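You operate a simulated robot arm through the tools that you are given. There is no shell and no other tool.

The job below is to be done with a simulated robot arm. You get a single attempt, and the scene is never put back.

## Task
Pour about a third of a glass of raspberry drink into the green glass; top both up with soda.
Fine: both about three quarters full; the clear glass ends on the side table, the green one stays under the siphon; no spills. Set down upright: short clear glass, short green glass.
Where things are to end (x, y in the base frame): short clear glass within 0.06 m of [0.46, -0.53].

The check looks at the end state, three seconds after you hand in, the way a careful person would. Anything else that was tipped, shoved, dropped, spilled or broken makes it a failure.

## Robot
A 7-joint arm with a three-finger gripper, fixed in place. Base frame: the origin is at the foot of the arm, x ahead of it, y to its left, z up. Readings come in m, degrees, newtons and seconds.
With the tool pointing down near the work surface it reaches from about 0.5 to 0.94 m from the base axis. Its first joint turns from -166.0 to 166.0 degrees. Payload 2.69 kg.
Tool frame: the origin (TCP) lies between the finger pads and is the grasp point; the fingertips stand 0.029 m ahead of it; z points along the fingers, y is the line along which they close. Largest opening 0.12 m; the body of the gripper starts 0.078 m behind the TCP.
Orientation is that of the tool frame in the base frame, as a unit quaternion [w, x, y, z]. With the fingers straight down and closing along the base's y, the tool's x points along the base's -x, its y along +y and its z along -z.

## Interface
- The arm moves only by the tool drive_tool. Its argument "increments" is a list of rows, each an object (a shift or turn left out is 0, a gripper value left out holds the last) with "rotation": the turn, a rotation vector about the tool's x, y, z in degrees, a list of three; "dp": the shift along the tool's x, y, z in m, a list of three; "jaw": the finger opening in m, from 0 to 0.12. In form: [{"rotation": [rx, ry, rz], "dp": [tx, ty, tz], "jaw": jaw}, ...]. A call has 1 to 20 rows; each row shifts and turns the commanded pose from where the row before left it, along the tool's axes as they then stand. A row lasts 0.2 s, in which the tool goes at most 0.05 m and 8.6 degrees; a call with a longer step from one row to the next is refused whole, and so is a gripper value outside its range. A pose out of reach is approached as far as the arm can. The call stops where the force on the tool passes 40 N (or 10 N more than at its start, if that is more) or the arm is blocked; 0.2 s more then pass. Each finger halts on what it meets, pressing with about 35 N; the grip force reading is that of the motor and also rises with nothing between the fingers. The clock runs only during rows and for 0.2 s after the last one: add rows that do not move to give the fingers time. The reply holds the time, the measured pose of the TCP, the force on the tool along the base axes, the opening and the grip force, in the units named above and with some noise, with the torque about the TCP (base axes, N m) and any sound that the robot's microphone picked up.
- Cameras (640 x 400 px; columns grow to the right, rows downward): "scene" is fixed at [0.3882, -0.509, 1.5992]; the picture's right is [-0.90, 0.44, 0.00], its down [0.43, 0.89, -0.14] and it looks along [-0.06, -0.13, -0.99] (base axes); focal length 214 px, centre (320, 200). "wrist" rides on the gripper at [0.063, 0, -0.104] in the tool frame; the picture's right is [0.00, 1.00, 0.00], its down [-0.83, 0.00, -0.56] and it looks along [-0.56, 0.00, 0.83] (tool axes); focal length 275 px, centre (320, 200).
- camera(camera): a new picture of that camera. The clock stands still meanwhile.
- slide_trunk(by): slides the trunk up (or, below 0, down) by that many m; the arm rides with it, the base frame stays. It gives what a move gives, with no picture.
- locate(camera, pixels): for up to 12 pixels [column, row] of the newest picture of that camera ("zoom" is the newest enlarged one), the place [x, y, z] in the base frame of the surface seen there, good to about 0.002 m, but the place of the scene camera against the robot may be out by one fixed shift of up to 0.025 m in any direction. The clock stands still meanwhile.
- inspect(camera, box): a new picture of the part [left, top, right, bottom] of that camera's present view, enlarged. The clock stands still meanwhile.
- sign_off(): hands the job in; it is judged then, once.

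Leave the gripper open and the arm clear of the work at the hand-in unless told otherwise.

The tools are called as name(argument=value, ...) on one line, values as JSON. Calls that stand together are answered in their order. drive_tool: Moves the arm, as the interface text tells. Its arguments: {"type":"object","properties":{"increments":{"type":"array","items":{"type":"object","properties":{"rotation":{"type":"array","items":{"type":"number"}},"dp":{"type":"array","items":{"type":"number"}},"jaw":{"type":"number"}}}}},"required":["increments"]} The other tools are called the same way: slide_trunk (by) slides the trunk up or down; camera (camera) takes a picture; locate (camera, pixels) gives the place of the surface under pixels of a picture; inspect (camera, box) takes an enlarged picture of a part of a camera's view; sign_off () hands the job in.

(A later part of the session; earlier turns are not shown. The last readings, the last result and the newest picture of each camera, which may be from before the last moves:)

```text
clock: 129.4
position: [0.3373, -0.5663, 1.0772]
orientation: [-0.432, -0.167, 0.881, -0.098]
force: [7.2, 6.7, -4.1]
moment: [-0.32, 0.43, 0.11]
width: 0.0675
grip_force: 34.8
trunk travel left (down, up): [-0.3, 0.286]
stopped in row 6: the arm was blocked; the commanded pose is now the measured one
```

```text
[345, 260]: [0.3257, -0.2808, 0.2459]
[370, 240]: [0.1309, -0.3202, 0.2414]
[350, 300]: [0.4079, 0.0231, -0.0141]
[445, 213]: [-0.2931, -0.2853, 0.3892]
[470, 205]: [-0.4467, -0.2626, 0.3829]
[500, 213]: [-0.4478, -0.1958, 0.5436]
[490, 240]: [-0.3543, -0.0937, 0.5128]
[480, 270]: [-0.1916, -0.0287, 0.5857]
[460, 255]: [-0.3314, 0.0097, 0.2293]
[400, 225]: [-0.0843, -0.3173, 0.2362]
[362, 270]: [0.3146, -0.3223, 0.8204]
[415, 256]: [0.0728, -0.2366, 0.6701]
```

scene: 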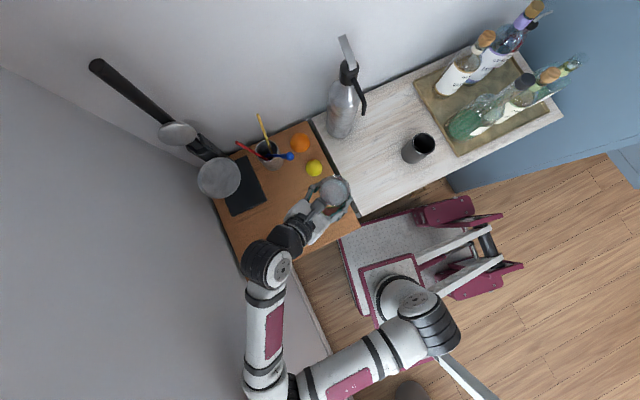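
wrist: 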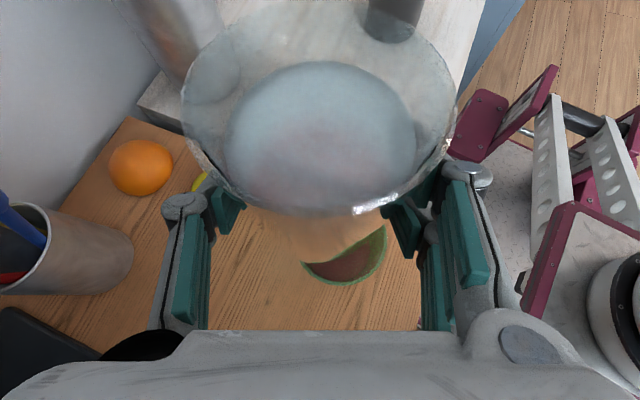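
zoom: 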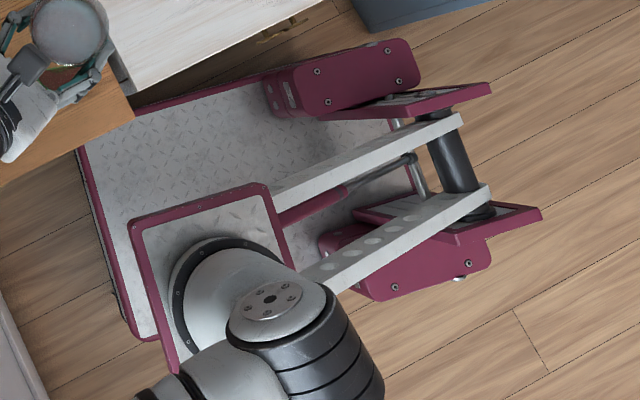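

The robot's base platform has shifted: its floor-level features moved about 6–16 cm toward the counter with a slight rotation, since the elbow pressed on the wall at x≈0.70. Readings still agree with where the scene camera sees the glass. I pause with two still rows to confirm everything is stable.

drive_tool(increments=[{"dp": [0, 0, 0]}, {"dp": [0, 0, 0]}, {"dp": [0, 0, 0]}])

camera(camera="scene")

camera(camera="wrist")

```text
clock: 129.7
position: [0.4991, -0.2748, 1.0235]
orientation: [-0.452, -0.268, 0.839, -0.142]
force: [-14.3, 23.8, -40.8]
moment: [-2.23, 0.84, 2.43]
width: 0.0678
grip_force: 35.7
trunk travel left (down, up): [-0.3, 0.286]
stopped in row 1: the arm was blocked; the commanded pose is now the measured one
```

```text
taken
```

scene: 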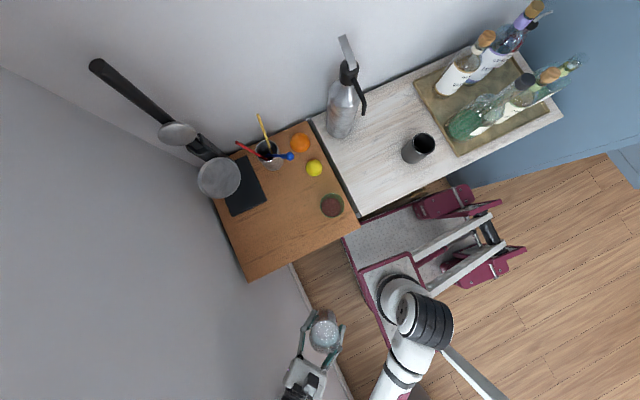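

```text
taken
```

wrist: 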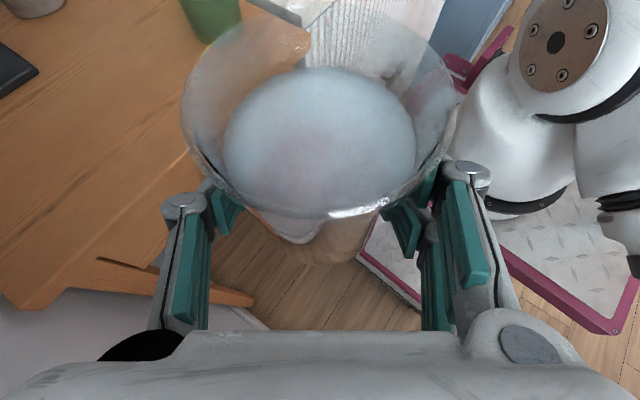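

The arm sprang sideways: the TCP is now at (0.499,-0.275,1.0235), in front of the side table. The glass is still gripped. I inspect closely for spilled liquid and its level before anything else.

inspect(camera="scene", box=[280, 290, 370, 380])

inspect(camera="scene", box=[210, 110, 390, 290])

inspect(camera="wrist", box=[160, 0, 480, 230])

```text
4.44 times, centred on (325, 335) of scene
```

zoom: 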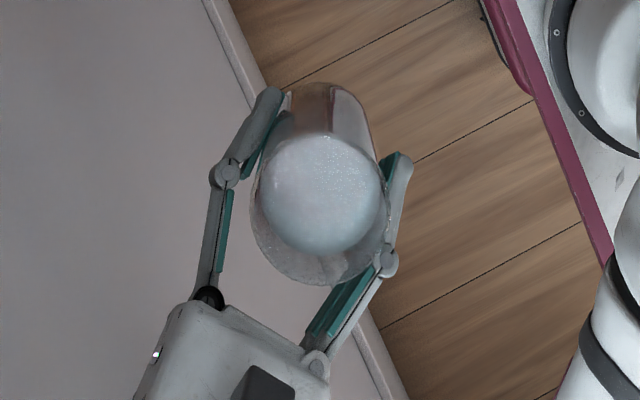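

```text
2.22 times, centred on (300, 200) of scene
```

zoom: 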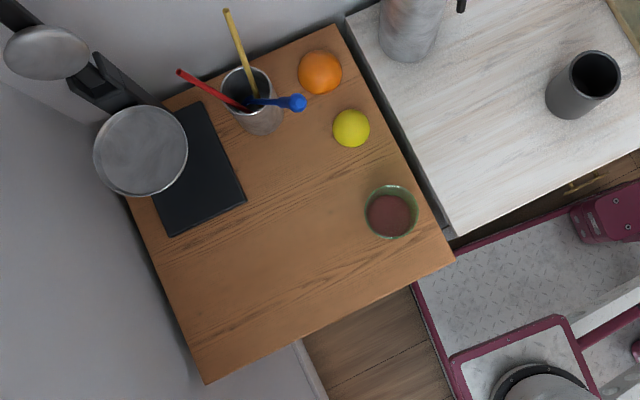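

```text
1.74 times, centred on (320, 115) of wrist
```

zoom: 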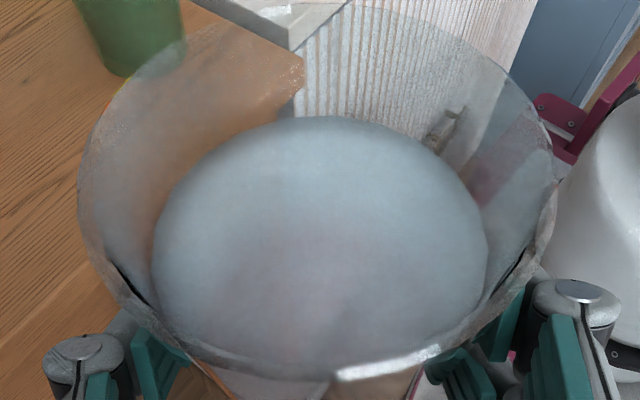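

No spill is visible; levels look intact, and nothing on the tables has moved. The reading matches the scene view exactly (glass at (0.497,-0.275)). I check again where the robot's base features are now.

locate(camera="scene", pixels=[[440, 205], [465, 192], [490, 265], [385, 225], [350, 250], [360, 270], [412, 256], [400, 290], [425, 325], [395, 380], [325, 335], [300, 380]])

inspect(camera="scene", box=[270, 170, 540, 400])

```text
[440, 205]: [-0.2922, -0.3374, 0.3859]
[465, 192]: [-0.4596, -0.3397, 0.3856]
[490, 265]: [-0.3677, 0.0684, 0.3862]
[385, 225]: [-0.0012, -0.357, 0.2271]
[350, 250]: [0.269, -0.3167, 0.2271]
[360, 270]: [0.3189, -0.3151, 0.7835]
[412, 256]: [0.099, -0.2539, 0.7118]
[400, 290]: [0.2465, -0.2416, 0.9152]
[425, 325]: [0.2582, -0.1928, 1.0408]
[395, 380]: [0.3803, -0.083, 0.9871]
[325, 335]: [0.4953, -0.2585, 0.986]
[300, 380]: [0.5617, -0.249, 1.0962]
```

```text
1.74 times, centred on (405, 285) of scene
```

zoom: 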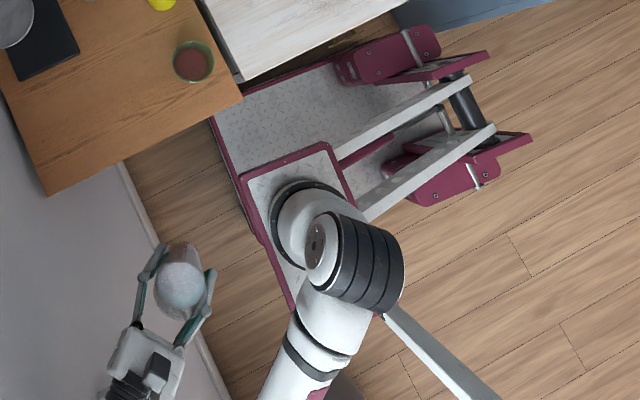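

The base platform is displaced by roughly (-0.07,-0.11) m. The arm now rests in a different elbow posture. I run a single still row to see whether the arm is steady.

drive_tool(increments=[{"dp": [0, 0, 0]}])

camera(camera="scene")

camera(camera="wrist")

```text
clock: 130.1
position: [0.5855, -0.0673, 1.0505]
orientation: [-0.423, -0.296, 0.839, -0.173]
force: [1.9, -11.1, 1.7]
moment: [0.49, -0.07, -0.36]
width: 0.0684
grip_force: 35.0
trunk travel left (down, up): [-0.3, 0.286]
stopped in row 1: the arm was blocked; the commanded pose is now the measured one
```

```text
taken
```

scene: 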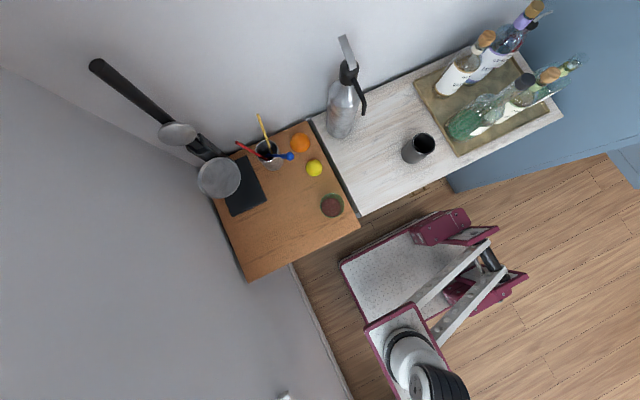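

```text
taken
```

wrist: 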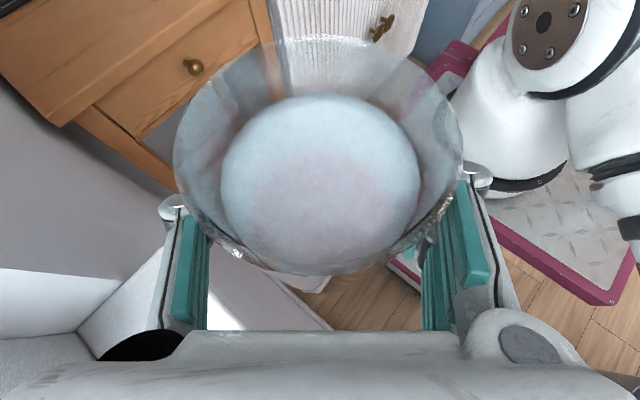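

The base platform is back at its original place (compliant mount sprang back), with the TCP now at (0.586,-0.067,1.05). The glass has slid a little lower in the grip (rim bottom at row 272). I check the glass and floor for any spill.

inspect(camera="wrist", box=[150, 20, 490, 290])

locate(camera="wrist", pixels=[[320, 150], [270, 180], [370, 180], [320, 220], [185, 140], [455, 140], [320, 270], [250, 250], [390, 250]])

inspect(camera="scene", box=[200, 100, 400, 300])

```text
1.48 times, centred on (320, 155) of wrist
```

zoom: 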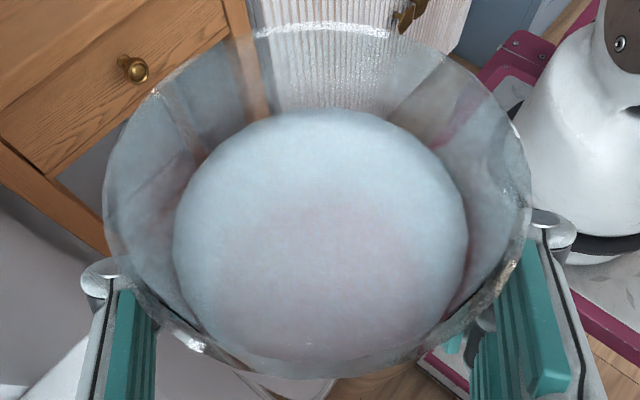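

```text
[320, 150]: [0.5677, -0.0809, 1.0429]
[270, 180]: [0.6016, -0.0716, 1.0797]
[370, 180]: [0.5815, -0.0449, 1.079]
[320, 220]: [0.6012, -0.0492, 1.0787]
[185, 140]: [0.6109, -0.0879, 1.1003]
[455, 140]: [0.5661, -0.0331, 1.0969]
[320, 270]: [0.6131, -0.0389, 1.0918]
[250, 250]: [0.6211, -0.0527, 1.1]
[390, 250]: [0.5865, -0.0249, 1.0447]
```

```text
2.00 times, centred on (300, 200) of scene
```

zoom: 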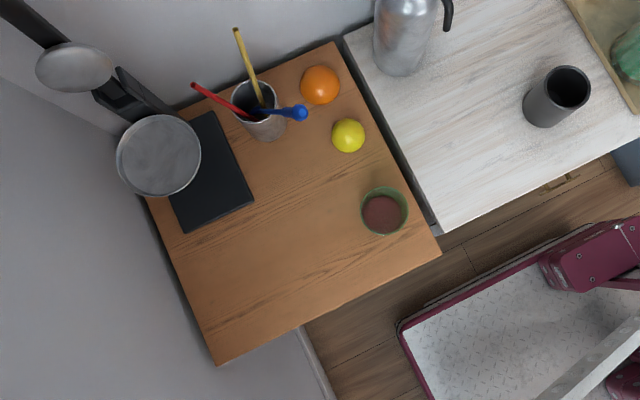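

No spill: drink surface 1.079, rim 1.100, so the freeboard is unchanged (≈21 mm); the glass shifted only a few mm in the grip. I run one more still row to confirm steadiness.

drive_tool(increments=[{"dp": [0, 0, 0]}])

camera(camera="scene")

camera(camera="wrist")

```text
clock: 130.7
position: [0.5983, -0.1183, 1.0437]
orientation: [-0.427, -0.352, 0.809, -0.199]
force: [-3.4, -0.5, -3.6]
moment: [0.03, -0.1, 0.08]
width: 0.0683
grip_force: 35.2
trunk travel left (down, up): [-0.3, 0.286]
stopped in row 1: the arm was blocked; the commanded pose is now the measured one
```

```text
taken
```

scene: 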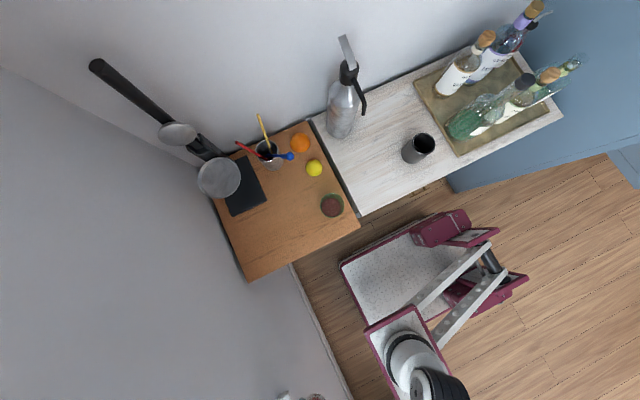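

```text
taken
```

wrist: 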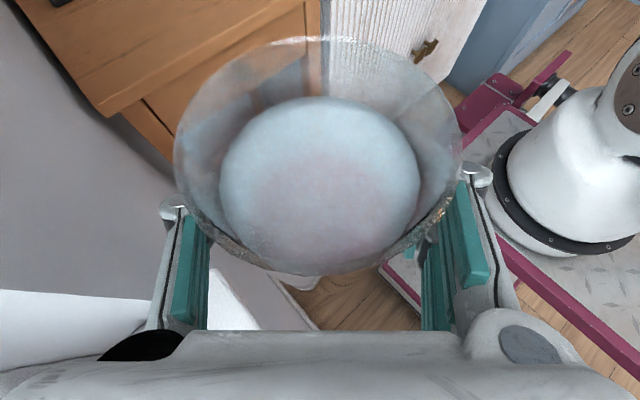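

Still drifting slightly and flagged as blocked; the back of the hand is near the wall/window sill at x≈0.7. I nudge the tool 2 cm along its pointing direction (away from the wall) and see how it responds.

drive_tool(increments=[{"dp": [0.0056, 0, 0.0083]}, {"dp": [0.0056, 0, 0.0083]}])

camera(camera="wrist")

camera(camera="scene")

```text
clock: 131.2
position: [0.5919, -0.129, 1.0406]
orientation: [-0.444, -0.355, 0.8, -0.192]
force: [0.2, -0.1, -4.9]
moment: [-0.04, 0.01, 0.01]
width: 0.0681
grip_force: 35.4
trunk travel left (down, up): [-0.3, 0.286]
```

```text
taken
```

wrist: 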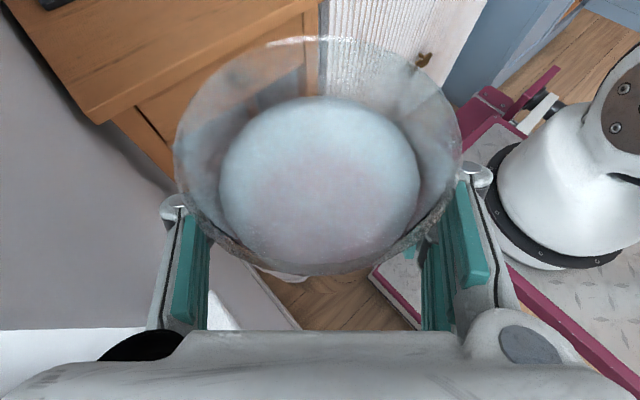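

```text
taken
```

scene: 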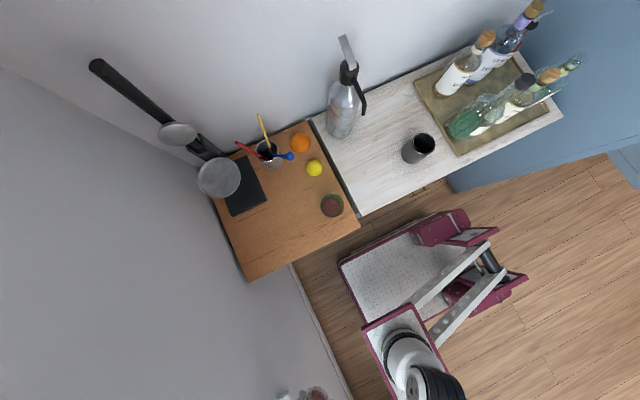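

No block now; force is just the glass weight. I check the glass's tilt from rim points before proceeding.

locate(camera="wrist", pixels=[[178, 170], [459, 160], [300, 272], [345, 270], [300, 41], [340, 40], [200, 95], [440, 100], [320, 200], [270, 170], [370, 170], [320, 240]])

inspect(camera="wrist", box=[160, 20, 480, 300])

```text
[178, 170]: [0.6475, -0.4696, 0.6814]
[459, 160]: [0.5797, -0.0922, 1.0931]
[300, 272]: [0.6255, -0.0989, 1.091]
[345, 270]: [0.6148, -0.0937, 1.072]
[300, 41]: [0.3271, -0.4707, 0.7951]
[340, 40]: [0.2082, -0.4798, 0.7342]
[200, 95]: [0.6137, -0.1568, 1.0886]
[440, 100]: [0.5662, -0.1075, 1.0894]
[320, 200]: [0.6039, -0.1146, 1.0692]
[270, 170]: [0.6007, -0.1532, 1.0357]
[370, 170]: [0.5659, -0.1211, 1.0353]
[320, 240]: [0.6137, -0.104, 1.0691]
```

```text
1.43 times, centred on (320, 160) of wrist
```

zoom: 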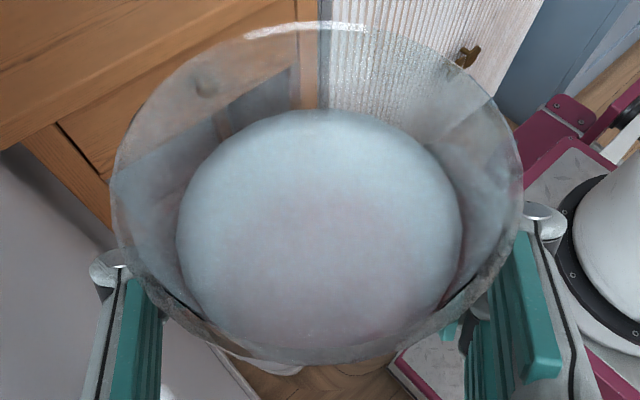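

The rim is level within a few degrees. I yaw +20° slowly (hand swings away from the wall) and check for blocking.

drive_tool(increments=[{"rotation": [1.7, 0, -1.06]}, {"rotation": [3.39, 0, -2.13]}, {"rotation": [3.39, 0, -2.13]}, {"rotation": [3.39, 0, -2.13]}, {"rotation": [3.39, 0, -2.13]}, {"rotation": [1.7, 0, -1.06]}, {"dp": [0, 0, 0]}])

```text
clock: 132.8
position: [0.5839, -0.1532, 1.0408]
orientation: [-0.404, -0.461, 0.749, -0.251]
force: [1.2, -0.3, -4.7]
moment: [-0.05, 0.0, 0.0]
width: 0.0681
grip_force: 34.9
trunk travel left (down, up): [-0.3, 0.286]
```

No block. I start moving toward the side table at 1.2 cm per row; first 8 rows, then check.

drive_tool(increments=[{"dp": [0.0033, -0.00121, 0.00504]}, {"dp": [0.00659, -0.00242, 0.01008]}, {"dp": [0.00659, -0.00242, 0.01008]}, {"dp": [0.00659, -0.00242, 0.01008]}, {"dp": [0.00659, -0.00242, 0.01008]}, {"dp": [0.00659, -0.00242, 0.01008]}, {"dp": [0.00659, -0.00242, 0.01008]}, {"dp": [0.0033, -0.00121, 0.00504]}, {"dp": [0, 0, 0]}])

camera(camera="scene")

```text
clock: 134.8
position: [0.56, -0.2368, 1.0406]
orientation: [-0.404, -0.461, 0.75, -0.251]
force: [-0.4, 0.1, -4.6]
moment: [-0.02, 0.0, 0.01]
width: 0.0683
grip_force: 34.4
trunk travel left (down, up): [-0.3, 0.286]
```

```text
taken
```

scene: 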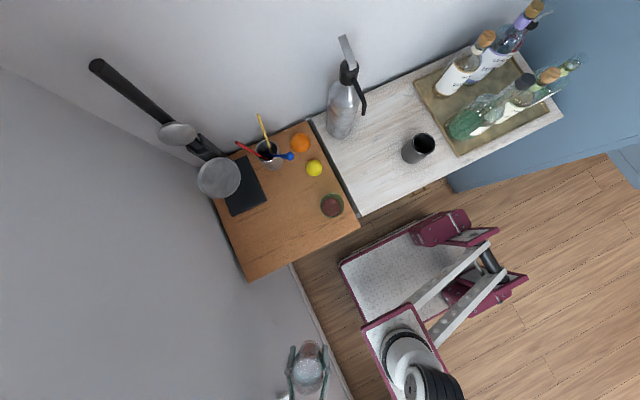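

Works well: TCP (0.56,-0.237), base unmoved. Next 12 rows of the same motion.

drive_tool(increments=[{"dp": [0.0033, -0.00122, 0.00502]}, {"dp": [0.00656, -0.00244, 0.01004]}, {"dp": [0.00656, -0.00244, 0.01004]}, {"dp": [0.00656, -0.00244, 0.01004]}, {"dp": [0.00656, -0.00244, 0.01004]}, {"dp": [0.00656, -0.00244, 0.01004]}, {"dp": [0.00656, -0.00244, 0.01004]}, {"dp": [0.00656, -0.00244, 0.01004]}, {"dp": [0.00656, -0.00244, 0.01004]}, {"dp": [0.00656, -0.00244, 0.01004]}, {"dp": [0.00656, -0.00244, 0.01004]}, {"dp": [0.0033, -0.00122, 0.00502]}, {"dp": [0, 0, 0]}])

camera(camera="scene")

```text
clock: 137.7
position: [0.5246, -0.3652, 1.041]
orientation: [-0.405, -0.46, 0.749, -0.251]
force: [-0.1, -0.5, -4.3]
moment: [-0.04, 0.02, 0.0]
width: 0.0679
grip_force: 35.4
trunk travel left (down, up): [-0.3, 0.286]
```

```text
taken
```

scene: 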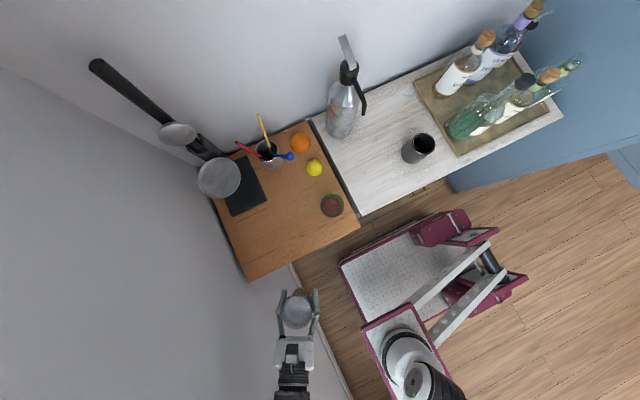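

Good. Final 14 rows to bring the glass over (0.48,-0.532).

drive_tool(increments=[{"dp": [0.0033, -0.00125, 0.00505]}, {"dp": [0.00661, -0.0025, 0.01011]}, {"dp": [0.00661, -0.0025, 0.01011]}, {"dp": [0.00661, -0.0025, 0.01011]}, {"dp": [0.00661, -0.0025, 0.01011]}, {"dp": [0.00661, -0.0025, 0.01011]}, {"dp": [0.00661, -0.0025, 0.01011]}, {"dp": [0.00661, -0.0025, 0.01011]}, {"dp": [0.00661, -0.0025, 0.01011]}, {"dp": [0.00661, -0.0025, 0.01011]}, {"dp": [0.00661, -0.0025, 0.01011]}, {"dp": [0.00661, -0.0025, 0.01011]}, {"dp": [0.00661, -0.0025, 0.01011]}, {"dp": [0.00661, -0.0025, 0.01011]}, {"dp": [0.0033, -0.00125, 0.00505]}, {"dp": [0, 0, 0]}])

camera(camera="scene")

camera(camera="wrist")

```text
clock: 141.1
position: [0.4874, -0.5138, 1.0425]
orientation: [-0.405, -0.466, 0.744, -0.254]
force: [0.1, 0.0, -4.9]
moment: [-0.04, 0.02, 0.01]
width: 0.0683
grip_force: 34.8
trunk travel left (down, up): [-0.3, 0.286]
```

```text
taken
```

scene: 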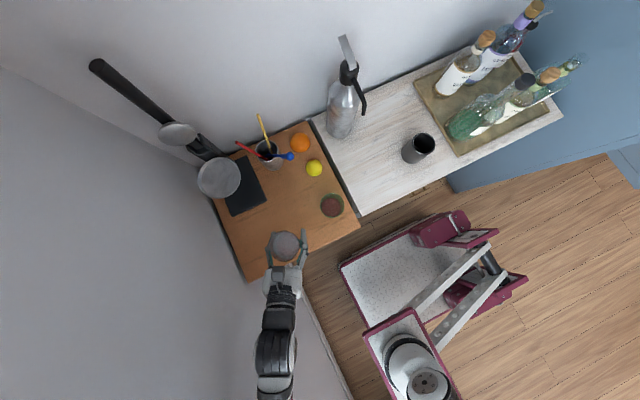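

```text
taken
```

wrist: 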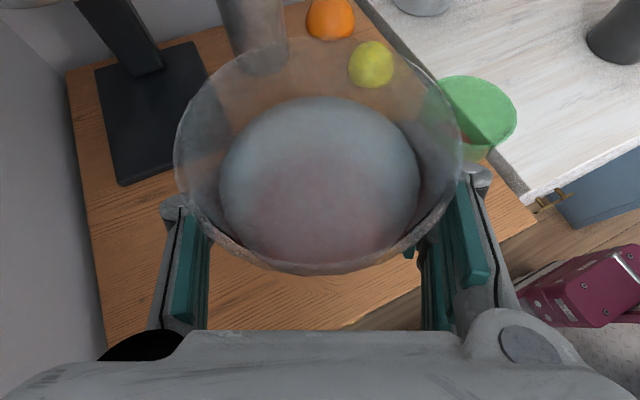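

The TCP stopped about 2 cm short with a tiny orientation change, so I check whether the arm is leaning on the wall again: locate forearm points and the base plate.

locate(camera="scene", pixels=[[258, 350], [260, 375], [272, 350], [275, 385], [290, 350], [282, 310], [365, 335], [412, 312], [450, 222], [285, 243], [255, 395], [245, 380]])

inspect(camera="scene", box=[220, 200, 460, 400])

```text
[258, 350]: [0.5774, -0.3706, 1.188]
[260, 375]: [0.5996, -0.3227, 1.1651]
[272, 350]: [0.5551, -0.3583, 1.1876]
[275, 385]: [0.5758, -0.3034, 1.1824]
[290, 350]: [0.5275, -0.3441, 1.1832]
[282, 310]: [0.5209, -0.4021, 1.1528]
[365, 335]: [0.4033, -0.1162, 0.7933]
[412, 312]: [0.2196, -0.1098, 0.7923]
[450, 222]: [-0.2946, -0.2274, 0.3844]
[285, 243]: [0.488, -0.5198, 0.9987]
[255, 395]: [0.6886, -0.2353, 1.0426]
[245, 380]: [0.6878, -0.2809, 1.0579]
```

```text
2.00 times, centred on (340, 300) of scene
```

zoom: 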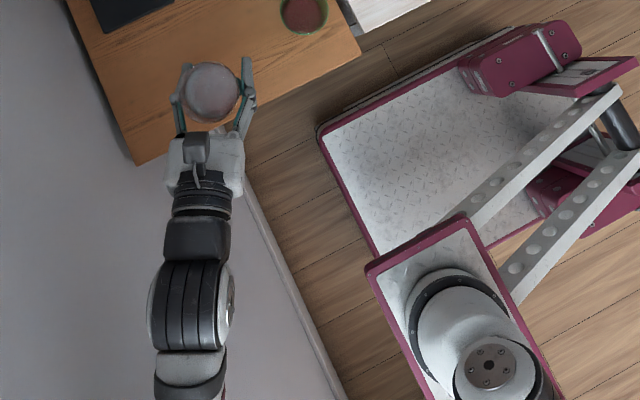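

The wrist is clear, but the elbow (out of view, on the +x side) is apparently leaning on the wall again, pushing the base back by about 2–3 cm. The glass at (0.487,-0.514) is already within the target tolerance (0.032 m). To relieve the elbow I yaw the hand +10° about the vertical, slowly.

drive_tool(increments=[{"rotation": [2.1, 0, -1.36]}, {"rotation": [2.1, 0, -1.36]}, {"rotation": [2.1, 0, -1.36]}, {"rotation": [2.1, 0, -1.36]}, {"dp": [0, 0, 0]}])

camera(camera="scene")

```text
clock: 142.2
position: [0.4794, -0.5328, 1.0422]
orientation: [-0.38, -0.524, 0.706, -0.286]
force: [0.8, -1.1, -5.1]
moment: [-0.03, 0.02, -0.04]
width: 0.0685
grip_force: 35.1
trunk travel left (down, up): [-0.3, 0.286]
```

```text
taken
```

scene: 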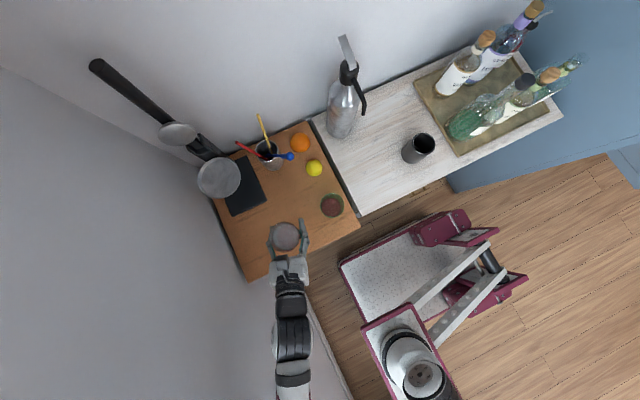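

The base is back in place and the TCP is exactly at (0.479,-0.533). I lower 6 cm slowly and check.

drive_tool(increments=[{"dp": [-0.0042, 0, 0.00273]}, {"dp": [-0.00838, 0, 0.00546]}, {"dp": [-0.00838, 0, 0.00546]}, {"dp": [-0.00838, 0, 0.00546]}, {"dp": [-0.00838, 0, 0.00546]}, {"dp": [-0.00838, 0, 0.00546]}, {"dp": [-0.0042, 0, 0.00273]}, {"dp": [0, 0, 0]}])

camera(camera="scene")

camera(camera="wrist")

```text
clock: 144.1
position: [0.4783, -0.5317, 0.9814]
orientation: [-0.382, -0.523, 0.706, -0.286]
force: [-0.1, -0.2, -4.3]
moment: [-0.02, 0.02, -0.02]
width: 0.0682
grip_force: 35.3
trunk travel left (down, up): [-0.3, 0.286]
```

```text
taken
```

scene: 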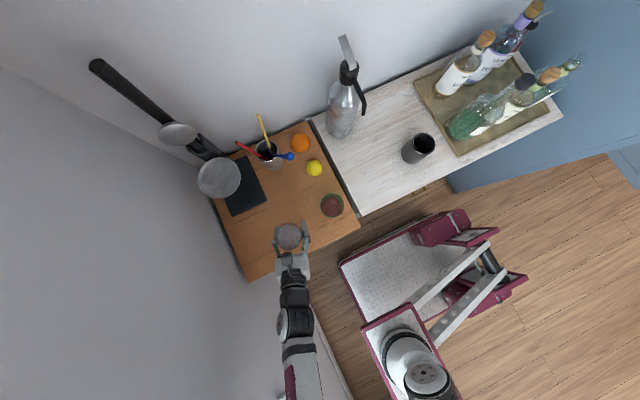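

```text
taken
```

wrist: 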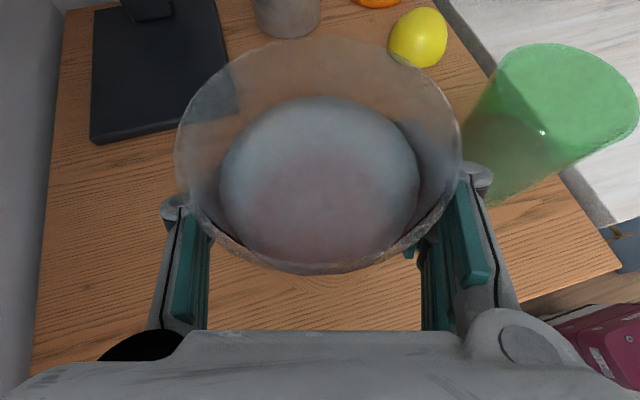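

All fine. Before touchdown I check the rim's levelness so the base lands flat.

inspect(camera="scene", box=[260, 205, 320, 265])

locate(camera="wrist", pixels=[[177, 170], [461, 165], [320, 272], [270, 262], [370, 262], [320, 38], [240, 60], [400, 60], [320, 180], [280, 220], [360, 220], [200, 105]])

```text
6.67 times, centred on (290, 235) of scene
```

zoom: 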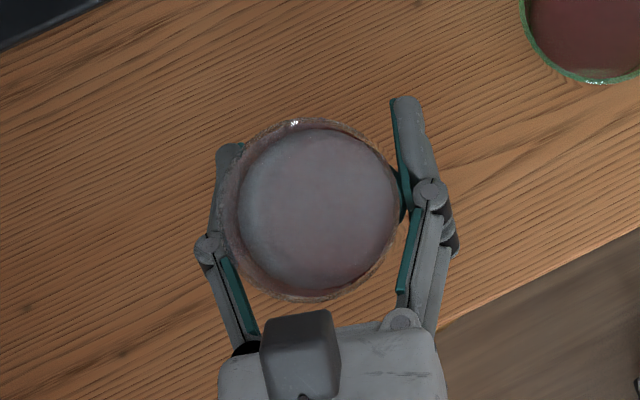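

```text
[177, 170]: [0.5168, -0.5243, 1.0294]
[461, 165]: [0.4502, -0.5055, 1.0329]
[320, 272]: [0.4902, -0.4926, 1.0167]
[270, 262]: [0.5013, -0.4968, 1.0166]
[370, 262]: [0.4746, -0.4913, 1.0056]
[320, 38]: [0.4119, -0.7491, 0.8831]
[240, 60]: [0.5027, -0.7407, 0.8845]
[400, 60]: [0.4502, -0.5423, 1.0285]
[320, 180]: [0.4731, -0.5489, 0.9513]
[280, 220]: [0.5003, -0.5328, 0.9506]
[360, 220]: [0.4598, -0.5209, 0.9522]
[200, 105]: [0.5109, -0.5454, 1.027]
```

The measurements show the glass upright within about 2°. I lower another 48 mm slowly, leaving about 7 mm.

drive_tool(increments=[{"dp": [-0.0042, 0, 0.00273]}, {"dp": [-0.00838, 0, 0.00546]}, {"dp": [-0.00838, 0, 0.00546]}, {"dp": [-0.00838, 0, 0.00546]}, {"dp": [-0.0067, 0, 0.00437]}, {"dp": [-0.0042, 0, 0.00273]}, {"dp": [0, 0, 0]}])

camera(camera="scene")

```text
clock: 145.7
position: [0.4801, -0.5329, 0.9327]
orientation: [-0.381, -0.524, 0.706, -0.286]
force: [0.1, -0.2, -4.2]
moment: [-0.05, 0.0, -0.03]
width: 0.0685
grip_force: 34.5
trunk travel left (down, up): [-0.3, 0.286]
```

```text
taken
```

scene: 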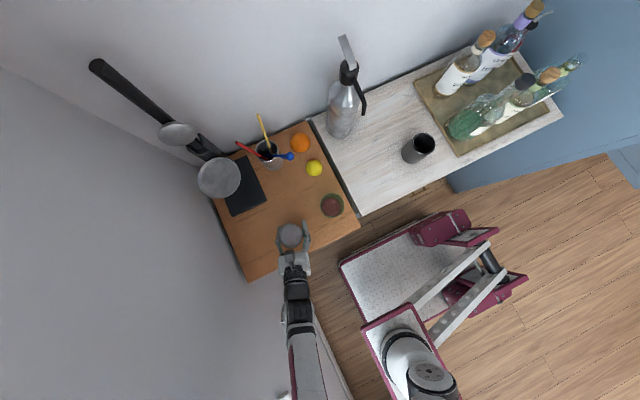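

Now I creep down in 1.2 mm steps, looking for touchdown.

drive_tool(increments=[{"dp": [-0.00101, 0, 0.00066]}, {"dp": [-0.00101, 0, 0.00066]}, {"dp": [-0.00101, 0, 0.00066]}, {"dp": [-0.00101, 0, 0.00066]}])

```text
clock: 146.7
position: [0.4794, -0.5328, 0.9287]
orientation: [-0.381, -0.524, 0.706, -0.286]
force: [0.6, -0.3, -5.0]
moment: [-0.04, 0.0, -0.03]
width: 0.0683
grip_force: 34.7
trunk travel left (down, up): [-0.3, 0.286]
```

drive_tool(increments=[{"dp": [-0.00101, 0, 0.00066]}, {"dp": [-0.00101, 0, 0.00066]}])

```text
clock: 147.2
position: [0.479, -0.5332, 0.9261]
orientation: [-0.381, -0.524, 0.706, -0.287]
force: [0.0, 2.0, 1.9]
moment: [-0.04, -0.09, 0.02]
width: 0.0682
grip_force: 35.1
trunk travel left (down, up): [-0.3, 0.286]
```

Touchdown (force went to +1.9 N). I release gradually.

drive_tool(increments=[{"jaw": 0.072}, {"jaw": 0.076}, {"jaw": 0.085}, {"jaw": 0.1}, {"jaw": 0.12}, {"jaw": 0.12}])

camera(camera="wrist")

inspect(camera="scene", box=[250, 180, 360, 290])

```text
clock: 148.7
position: [0.4793, -0.5335, 0.9261]
orientation: [-0.381, -0.524, 0.706, -0.286]
force: [-0.1, -1.1, 0.7]
moment: [-0.03, -0.01, 0.01]
width: 0.12
grip_force: 0.0
trunk travel left (down, up): [-0.3, 0.286]
```

```text
taken
```

wrist: 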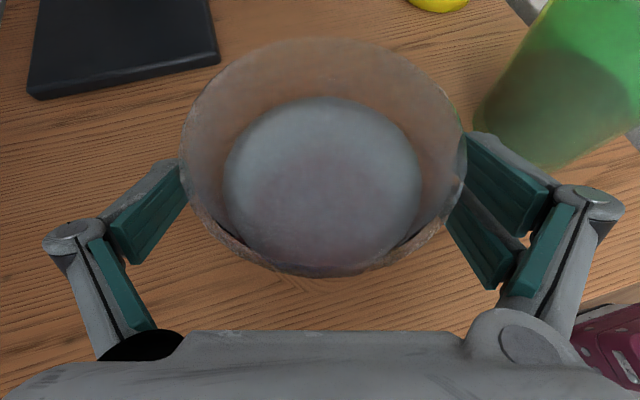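

```text
3.64 times, centred on (305, 235) of scene
```

zoom: 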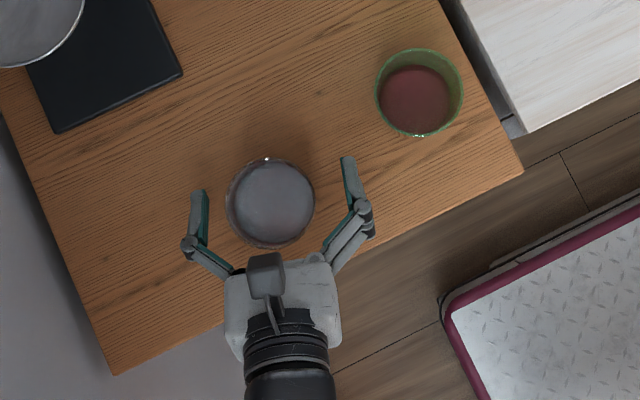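

The clear glass stands upright on the side table. I back off 1.2 cm and raise straight up 0.15 m.

drive_tool(increments=[{"dp": [-0.0033, 0, -0.005]}, {"dp": [-0.0033, 0, -0.005]}, {"dp": [0.0084, 0, -0.0055]}, {"dp": [0.0157, 0, -0.0102]}, {"dp": [0.0157, 0, -0.0102]}, {"dp": [0.0157, 0, -0.0102]}, {"dp": [0.0157, 0, -0.0102]}, {"dp": [0.0157, 0, -0.0102]}, {"dp": [0.0157, 0, -0.0102]}, {"dp": [0.0157, 0, -0.0102]}, {"dp": [0.0157, 0, -0.0102]}, {"dp": [0, 0, 0]}])

camera(camera="wrist")

camera(camera="scene")

```text
clock: 151.2
position: [0.483, -0.5215, 1.087]
orientation: [-0.38, -0.524, 0.706, -0.286]
force: [1.0, -0.7, -0.8]
moment: [-0.03, -0.04, 0.0]
width: 0.1202
grip_force: 0.1
trunk travel left (down, up): [-0.3, 0.286]
```

```text
taken
```

wrist: 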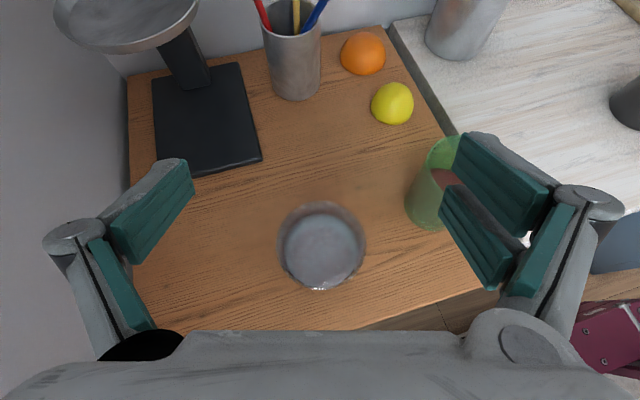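

```text
taken
```

scene: 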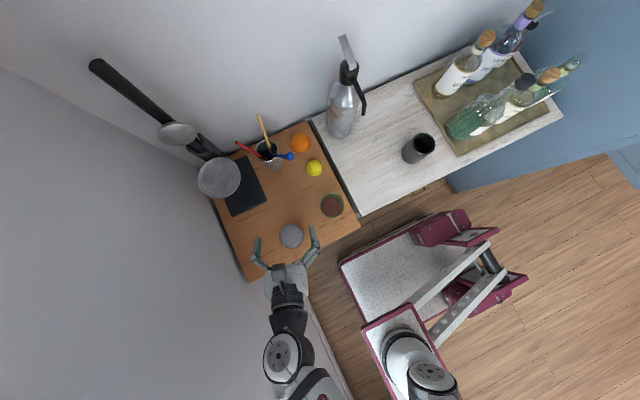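

Clear. I measure the clear glass's final position and level from the scene and wrist views.

inspect(camera="wrist", box=[260, 180, 380, 310])

locate(camera="zoom", pixels=[[320, 72], [186, 200], [445, 195], [316, 335], [320, 210], [280, 240], [370, 220], [320, 280], [330, 150], [215, 280], [425, 280]])

inspect(camera="scene", box=[270, 215, 312, 257])

locate(camera="zoom", pixels=[[320, 110], [240, 200], [420, 200], [320, 290], [330, 200], [300, 230], [360, 180], [310, 160], [350, 240], [60, 60]])

```text
3.08 times, centred on (320, 245) of wrist
```

zoom: 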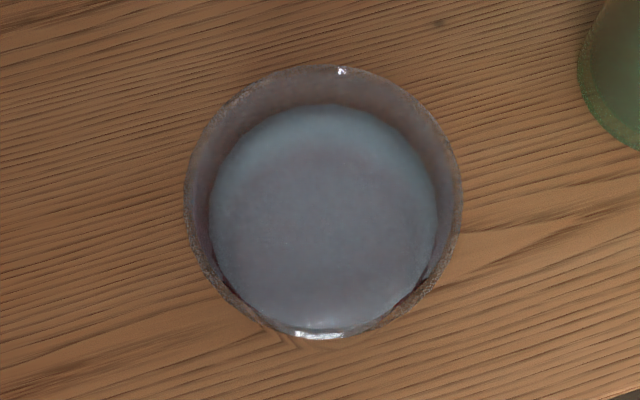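

```text
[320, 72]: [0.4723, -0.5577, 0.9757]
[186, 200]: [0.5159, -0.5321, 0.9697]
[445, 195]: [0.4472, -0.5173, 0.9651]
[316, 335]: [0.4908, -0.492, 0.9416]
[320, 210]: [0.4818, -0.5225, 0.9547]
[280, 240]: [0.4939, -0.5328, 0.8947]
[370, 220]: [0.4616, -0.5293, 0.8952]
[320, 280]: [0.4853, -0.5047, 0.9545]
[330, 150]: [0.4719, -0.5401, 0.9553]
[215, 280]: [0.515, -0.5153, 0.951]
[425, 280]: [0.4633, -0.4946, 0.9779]
```

```text
9.52 times, centred on (291, 236) of scene
```

zoom: 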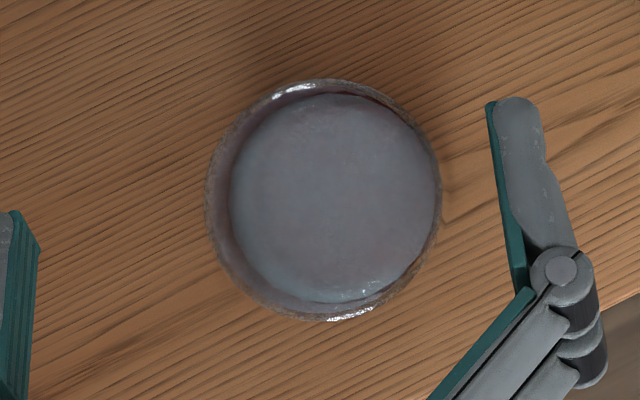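

```text
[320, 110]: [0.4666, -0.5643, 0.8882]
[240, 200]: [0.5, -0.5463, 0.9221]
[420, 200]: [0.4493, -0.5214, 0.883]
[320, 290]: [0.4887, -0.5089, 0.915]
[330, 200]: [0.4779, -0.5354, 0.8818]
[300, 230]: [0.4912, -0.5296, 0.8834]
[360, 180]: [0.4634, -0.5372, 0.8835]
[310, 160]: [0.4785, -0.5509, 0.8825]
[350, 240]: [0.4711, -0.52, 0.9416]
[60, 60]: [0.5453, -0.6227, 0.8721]
```

Clear glass: centre (0.4815,-0.5245), 2 cm from the target point; level 0.071 m of ~0.090: about three quarters. Now I hover over the green glass at (0.336,-0.551), yawing slightly to ψ≈-100°.

drive_tool(increments=[{"dp": [0.0076, 0.0264, 0.0117]}, {"dp": [0.0076, 0.0264, 0.0117]}, {"dp": [0.0076, 0.0264, 0.0117]}, {"dp": [0.0076, 0.0264, 0.0117]}, {"dp": [0.0076, 0.0264, 0.0117]}, {"rotation": [5.36, 0, -3.49]}, {"rotation": [0, -1.7, 0]}, {"dp": [0, 0, 0]}])

camera(camera="wrist")

camera(camera="scene")

```text
clock: 153.1
position: [0.3355, -0.5508, 1.0861]
orientation: [-0.354, -0.567, 0.681, -0.299]
force: [-1.0, 0.6, 0.6]
moment: [0.0, 0.04, 0.02]
width: 0.1199
grip_force: 0.0
trunk travel left (down, up): [-0.3, 0.286]
```

```text
taken
```

wrist: 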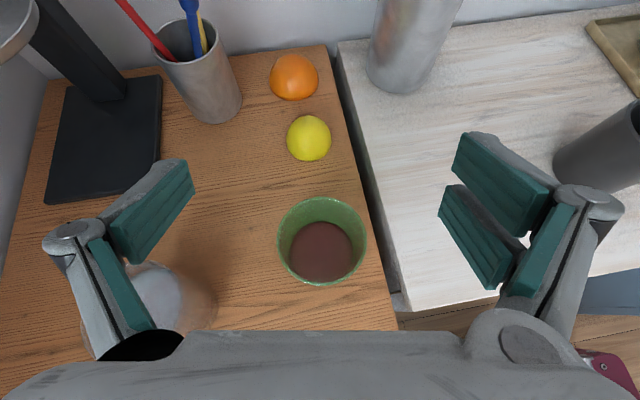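

```text
taken
```

scene: 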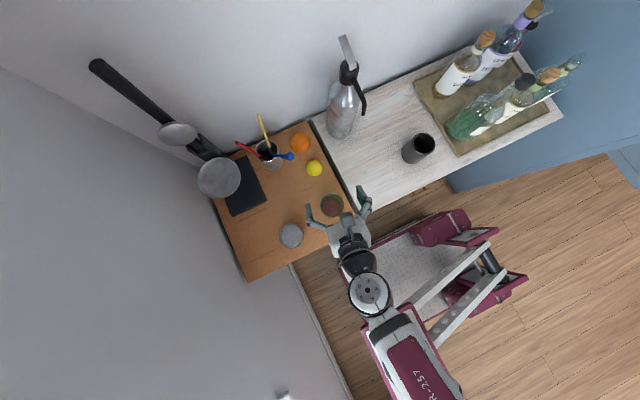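

I zoom on the green glass to fix its centre from the wrist view.

inspect(camera="wrist", box=[260, 180, 385, 305])

locate(camera="zoom", pixels=[[318, 58], [178, 205], [459, 200], [310, 335], [310, 230], [280, 250], [350, 240], [230, 100], [420, 95], [230, 305], [410, 300]])

```text
3.20 times, centred on (322, 242) of wrist
```

zoom: 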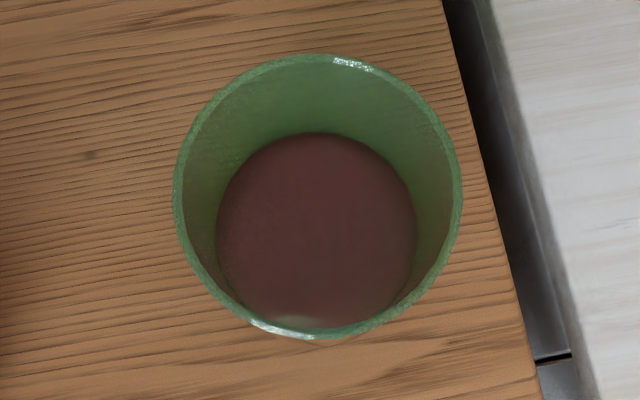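

```text
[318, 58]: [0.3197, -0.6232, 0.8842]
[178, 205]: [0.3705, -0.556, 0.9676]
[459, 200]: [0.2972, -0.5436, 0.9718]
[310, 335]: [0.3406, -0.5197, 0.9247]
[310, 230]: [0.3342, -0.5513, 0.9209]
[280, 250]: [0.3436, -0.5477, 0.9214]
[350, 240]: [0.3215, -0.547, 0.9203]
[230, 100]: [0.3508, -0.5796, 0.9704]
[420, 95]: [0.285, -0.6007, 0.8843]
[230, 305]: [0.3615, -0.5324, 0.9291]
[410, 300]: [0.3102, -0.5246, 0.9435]
```

Green centre is (0.334,-0.550), directly below the tool. I descend 0.166 m to TCP z≈0.92 with open fingers.

drive_tool(increments=[{"dp": [-0.01947, 0.0002, 0.01353], "jaw": 0.12}, {"dp": [-0.01947, 0.0002, 0.01353]}, {"dp": [-0.01947, 0.0002, 0.01353]}, {"dp": [-0.01947, 0.0002, 0.01353]}, {"dp": [-0.01947, 0.0002, 0.01353]}, {"dp": [-0.01947, 0.0002, 0.01353]}, {"dp": [-0.01947, 0.0002, 0.01353]}, {"dp": [0, 0, 0]}])

camera(camera="wrist")

inspect(camera="scene", box=[270, 160, 390, 280])

```text
clock: 154.8
position: [0.3353, -0.5489, 0.9203]
orientation: [-0.355, -0.566, 0.682, -0.298]
force: [0.3, -0.1, -0.3]
moment: [0.0, 0.0, 0.0]
width: 0.1202
grip_force: 0.0
trunk travel left (down, up): [-0.3, 0.286]
```

```text
taken
```

wrist: 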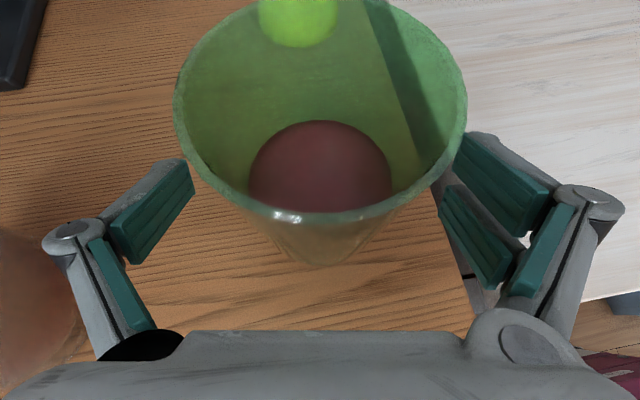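

```text
3.33 times, centred on (330, 220) of scene
```

zoom: 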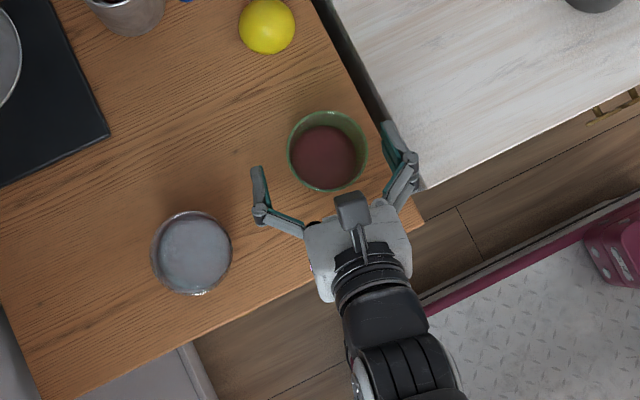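

The green glass is centred (rim bottom at row 220 as in the good grasp), and the left finger clears the clear glass. I close the jaws.

drive_tool(increments=[{"jaw": 0.09}, {"jaw": 0.06}, {"jaw": 0.06}, {"jaw": 0.06}, {"jaw": 0.06}, {"jaw": 0.06}])

drive_tool(increments=[{"dp": [0.00205, 0, -0.0014]}, {"dp": [0.00205, 0, -0.0014]}, {"dp": [0.00205, 0, -0.0014]}, {"dp": [0.00328, 0, -0.0023]}, {"dp": [0.00328, 0, -0.0023]}, {"dp": [0.00328, 0, -0.0023]}, {"dp": [0, 0, 0]}])

camera(camera="wrist")

```text
clock: 156.2
position: [0.3346, -0.5502, 0.9196]
orientation: [-0.355, -0.567, 0.681, -0.299]
force: [0.4, -1.2, 1.6]
moment: [0.01, -0.16, -0.03]
width: 0.0676
grip_force: 34.9
trunk travel left (down, up): [-0.3, 0.286]
```

```text
clock: 157.8
position: [0.335, -0.5498, 0.9393]
orientation: [-0.355, -0.567, 0.681, -0.298]
force: [-0.3, 0.1, -3.9]
moment: [0.04, 0.0, 0.0]
width: 0.0677
grip_force: 34.9
trunk travel left (down, up): [-0.3, 0.286]
```

```text
taken
```

wrist: 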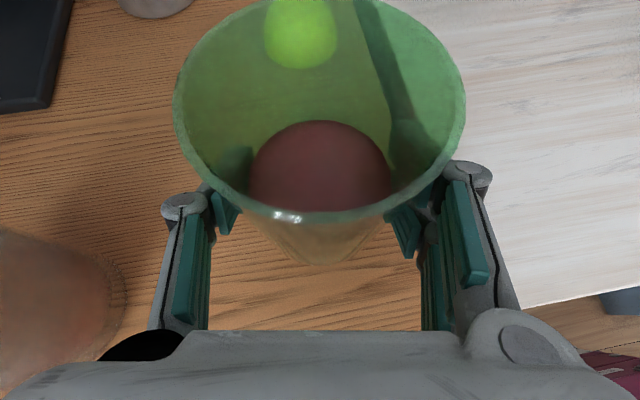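

Firm grip, no slip. I raise 6 cm slowly and then move toward (0.174,-0.60), yawing -13° to match the earlier insertion direction.

drive_tool(increments=[{"dp": [0.0041, 0, -0.0028]}, {"dp": [0.0074, 0, -0.0051]}, {"dp": [0.0074, 0, -0.0051]}, {"dp": [0.0074, 0, -0.0051]}, {"dp": [0.0074, 0, -0.0051]}, {"dp": [0.0074, 0, -0.0051]}, {"dp": [0.0074, 0, -0.0051]}, {"dp": [0, 0, 0]}, {"rotation": [-2.67, 0, 1.85]}, {"rotation": [-2.67, 0, 1.85]}, {"rotation": [-2.67, 0, 1.85]}, {"rotation": [-2.67, 0, 1.85]}, {"dp": [0, 0, 0]}])

camera(camera="scene")

```text
clock: 160.7
position: [0.3354, -0.55, 0.9973]
orientation: [-0.386, -0.486, 0.741, -0.256]
force: [0.1, 0.1, -3.3]
moment: [0.03, -0.01, 0.02]
width: 0.0674
grip_force: 35.0
trunk travel left (down, up): [-0.3, 0.286]
```

```text
taken
```

scene: 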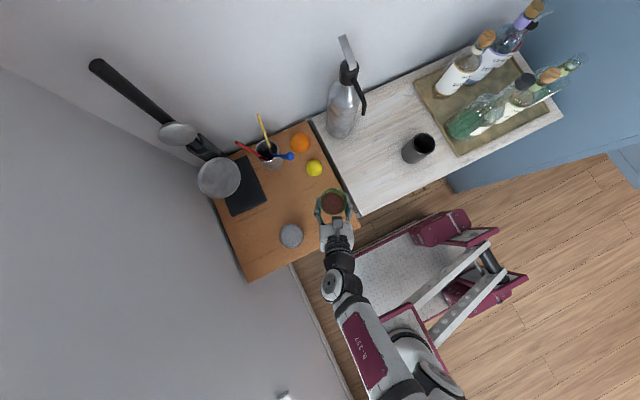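

Clean. I translate slowly to (0.174,-0.60), z≈0.997.

drive_tool(increments=[{"dp": [0.00209, 0.0043, 0.003]}, {"dp": [0.00417, 0.00859, 0.00599]}, {"dp": [0.00417, 0.00859, 0.00599]}, {"dp": [0.00417, 0.00859, 0.00599]}, {"dp": [0.00417, 0.00859, 0.00599]}, {"dp": [0.00417, 0.00859, 0.00599]}, {"dp": [0.00417, 0.00859, 0.00599]}, {"dp": [0.00417, 0.00859, 0.00599]}, {"dp": [0.00417, 0.00859, 0.00599]}, {"dp": [0.00417, 0.00859, 0.00599]}, {"dp": [0.00417, 0.00859, 0.00599]}, {"dp": [0.00417, 0.00859, 0.00599]}, {"dp": [0.00417, 0.00859, 0.00599]}, {"dp": [0.00417, 0.00859, 0.00599]}, {"dp": [0.00417, 0.00859, 0.00599]}, {"dp": [0.00209, 0.0043, 0.003]}, {"dp": [0, 0, 0]}])

camera(camera="scene")

camera(camera="wrist")

```text
clock: 164.2
position: [0.1716, -0.6, 0.9979]
orientation: [-0.387, -0.486, 0.741, -0.256]
force: [-0.3, 0.3, -4.2]
moment: [0.01, 0.02, 0.01]
width: 0.0676
grip_force: 34.6
trunk travel left (down, up): [-0.3, 0.286]
```

```text
taken
```

scene: 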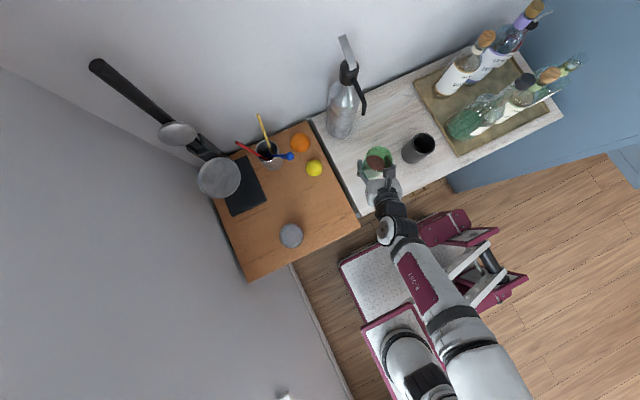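

```text
taken
```

wrist: 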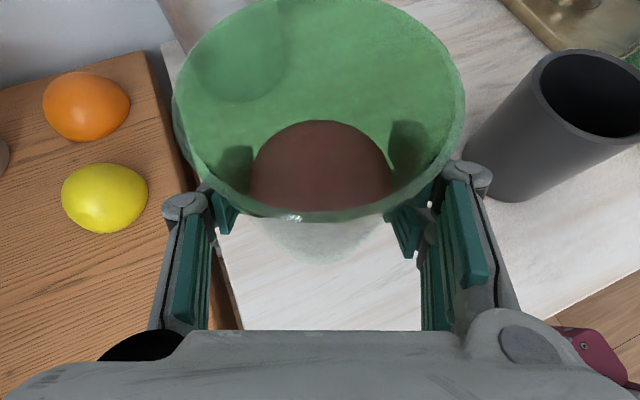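

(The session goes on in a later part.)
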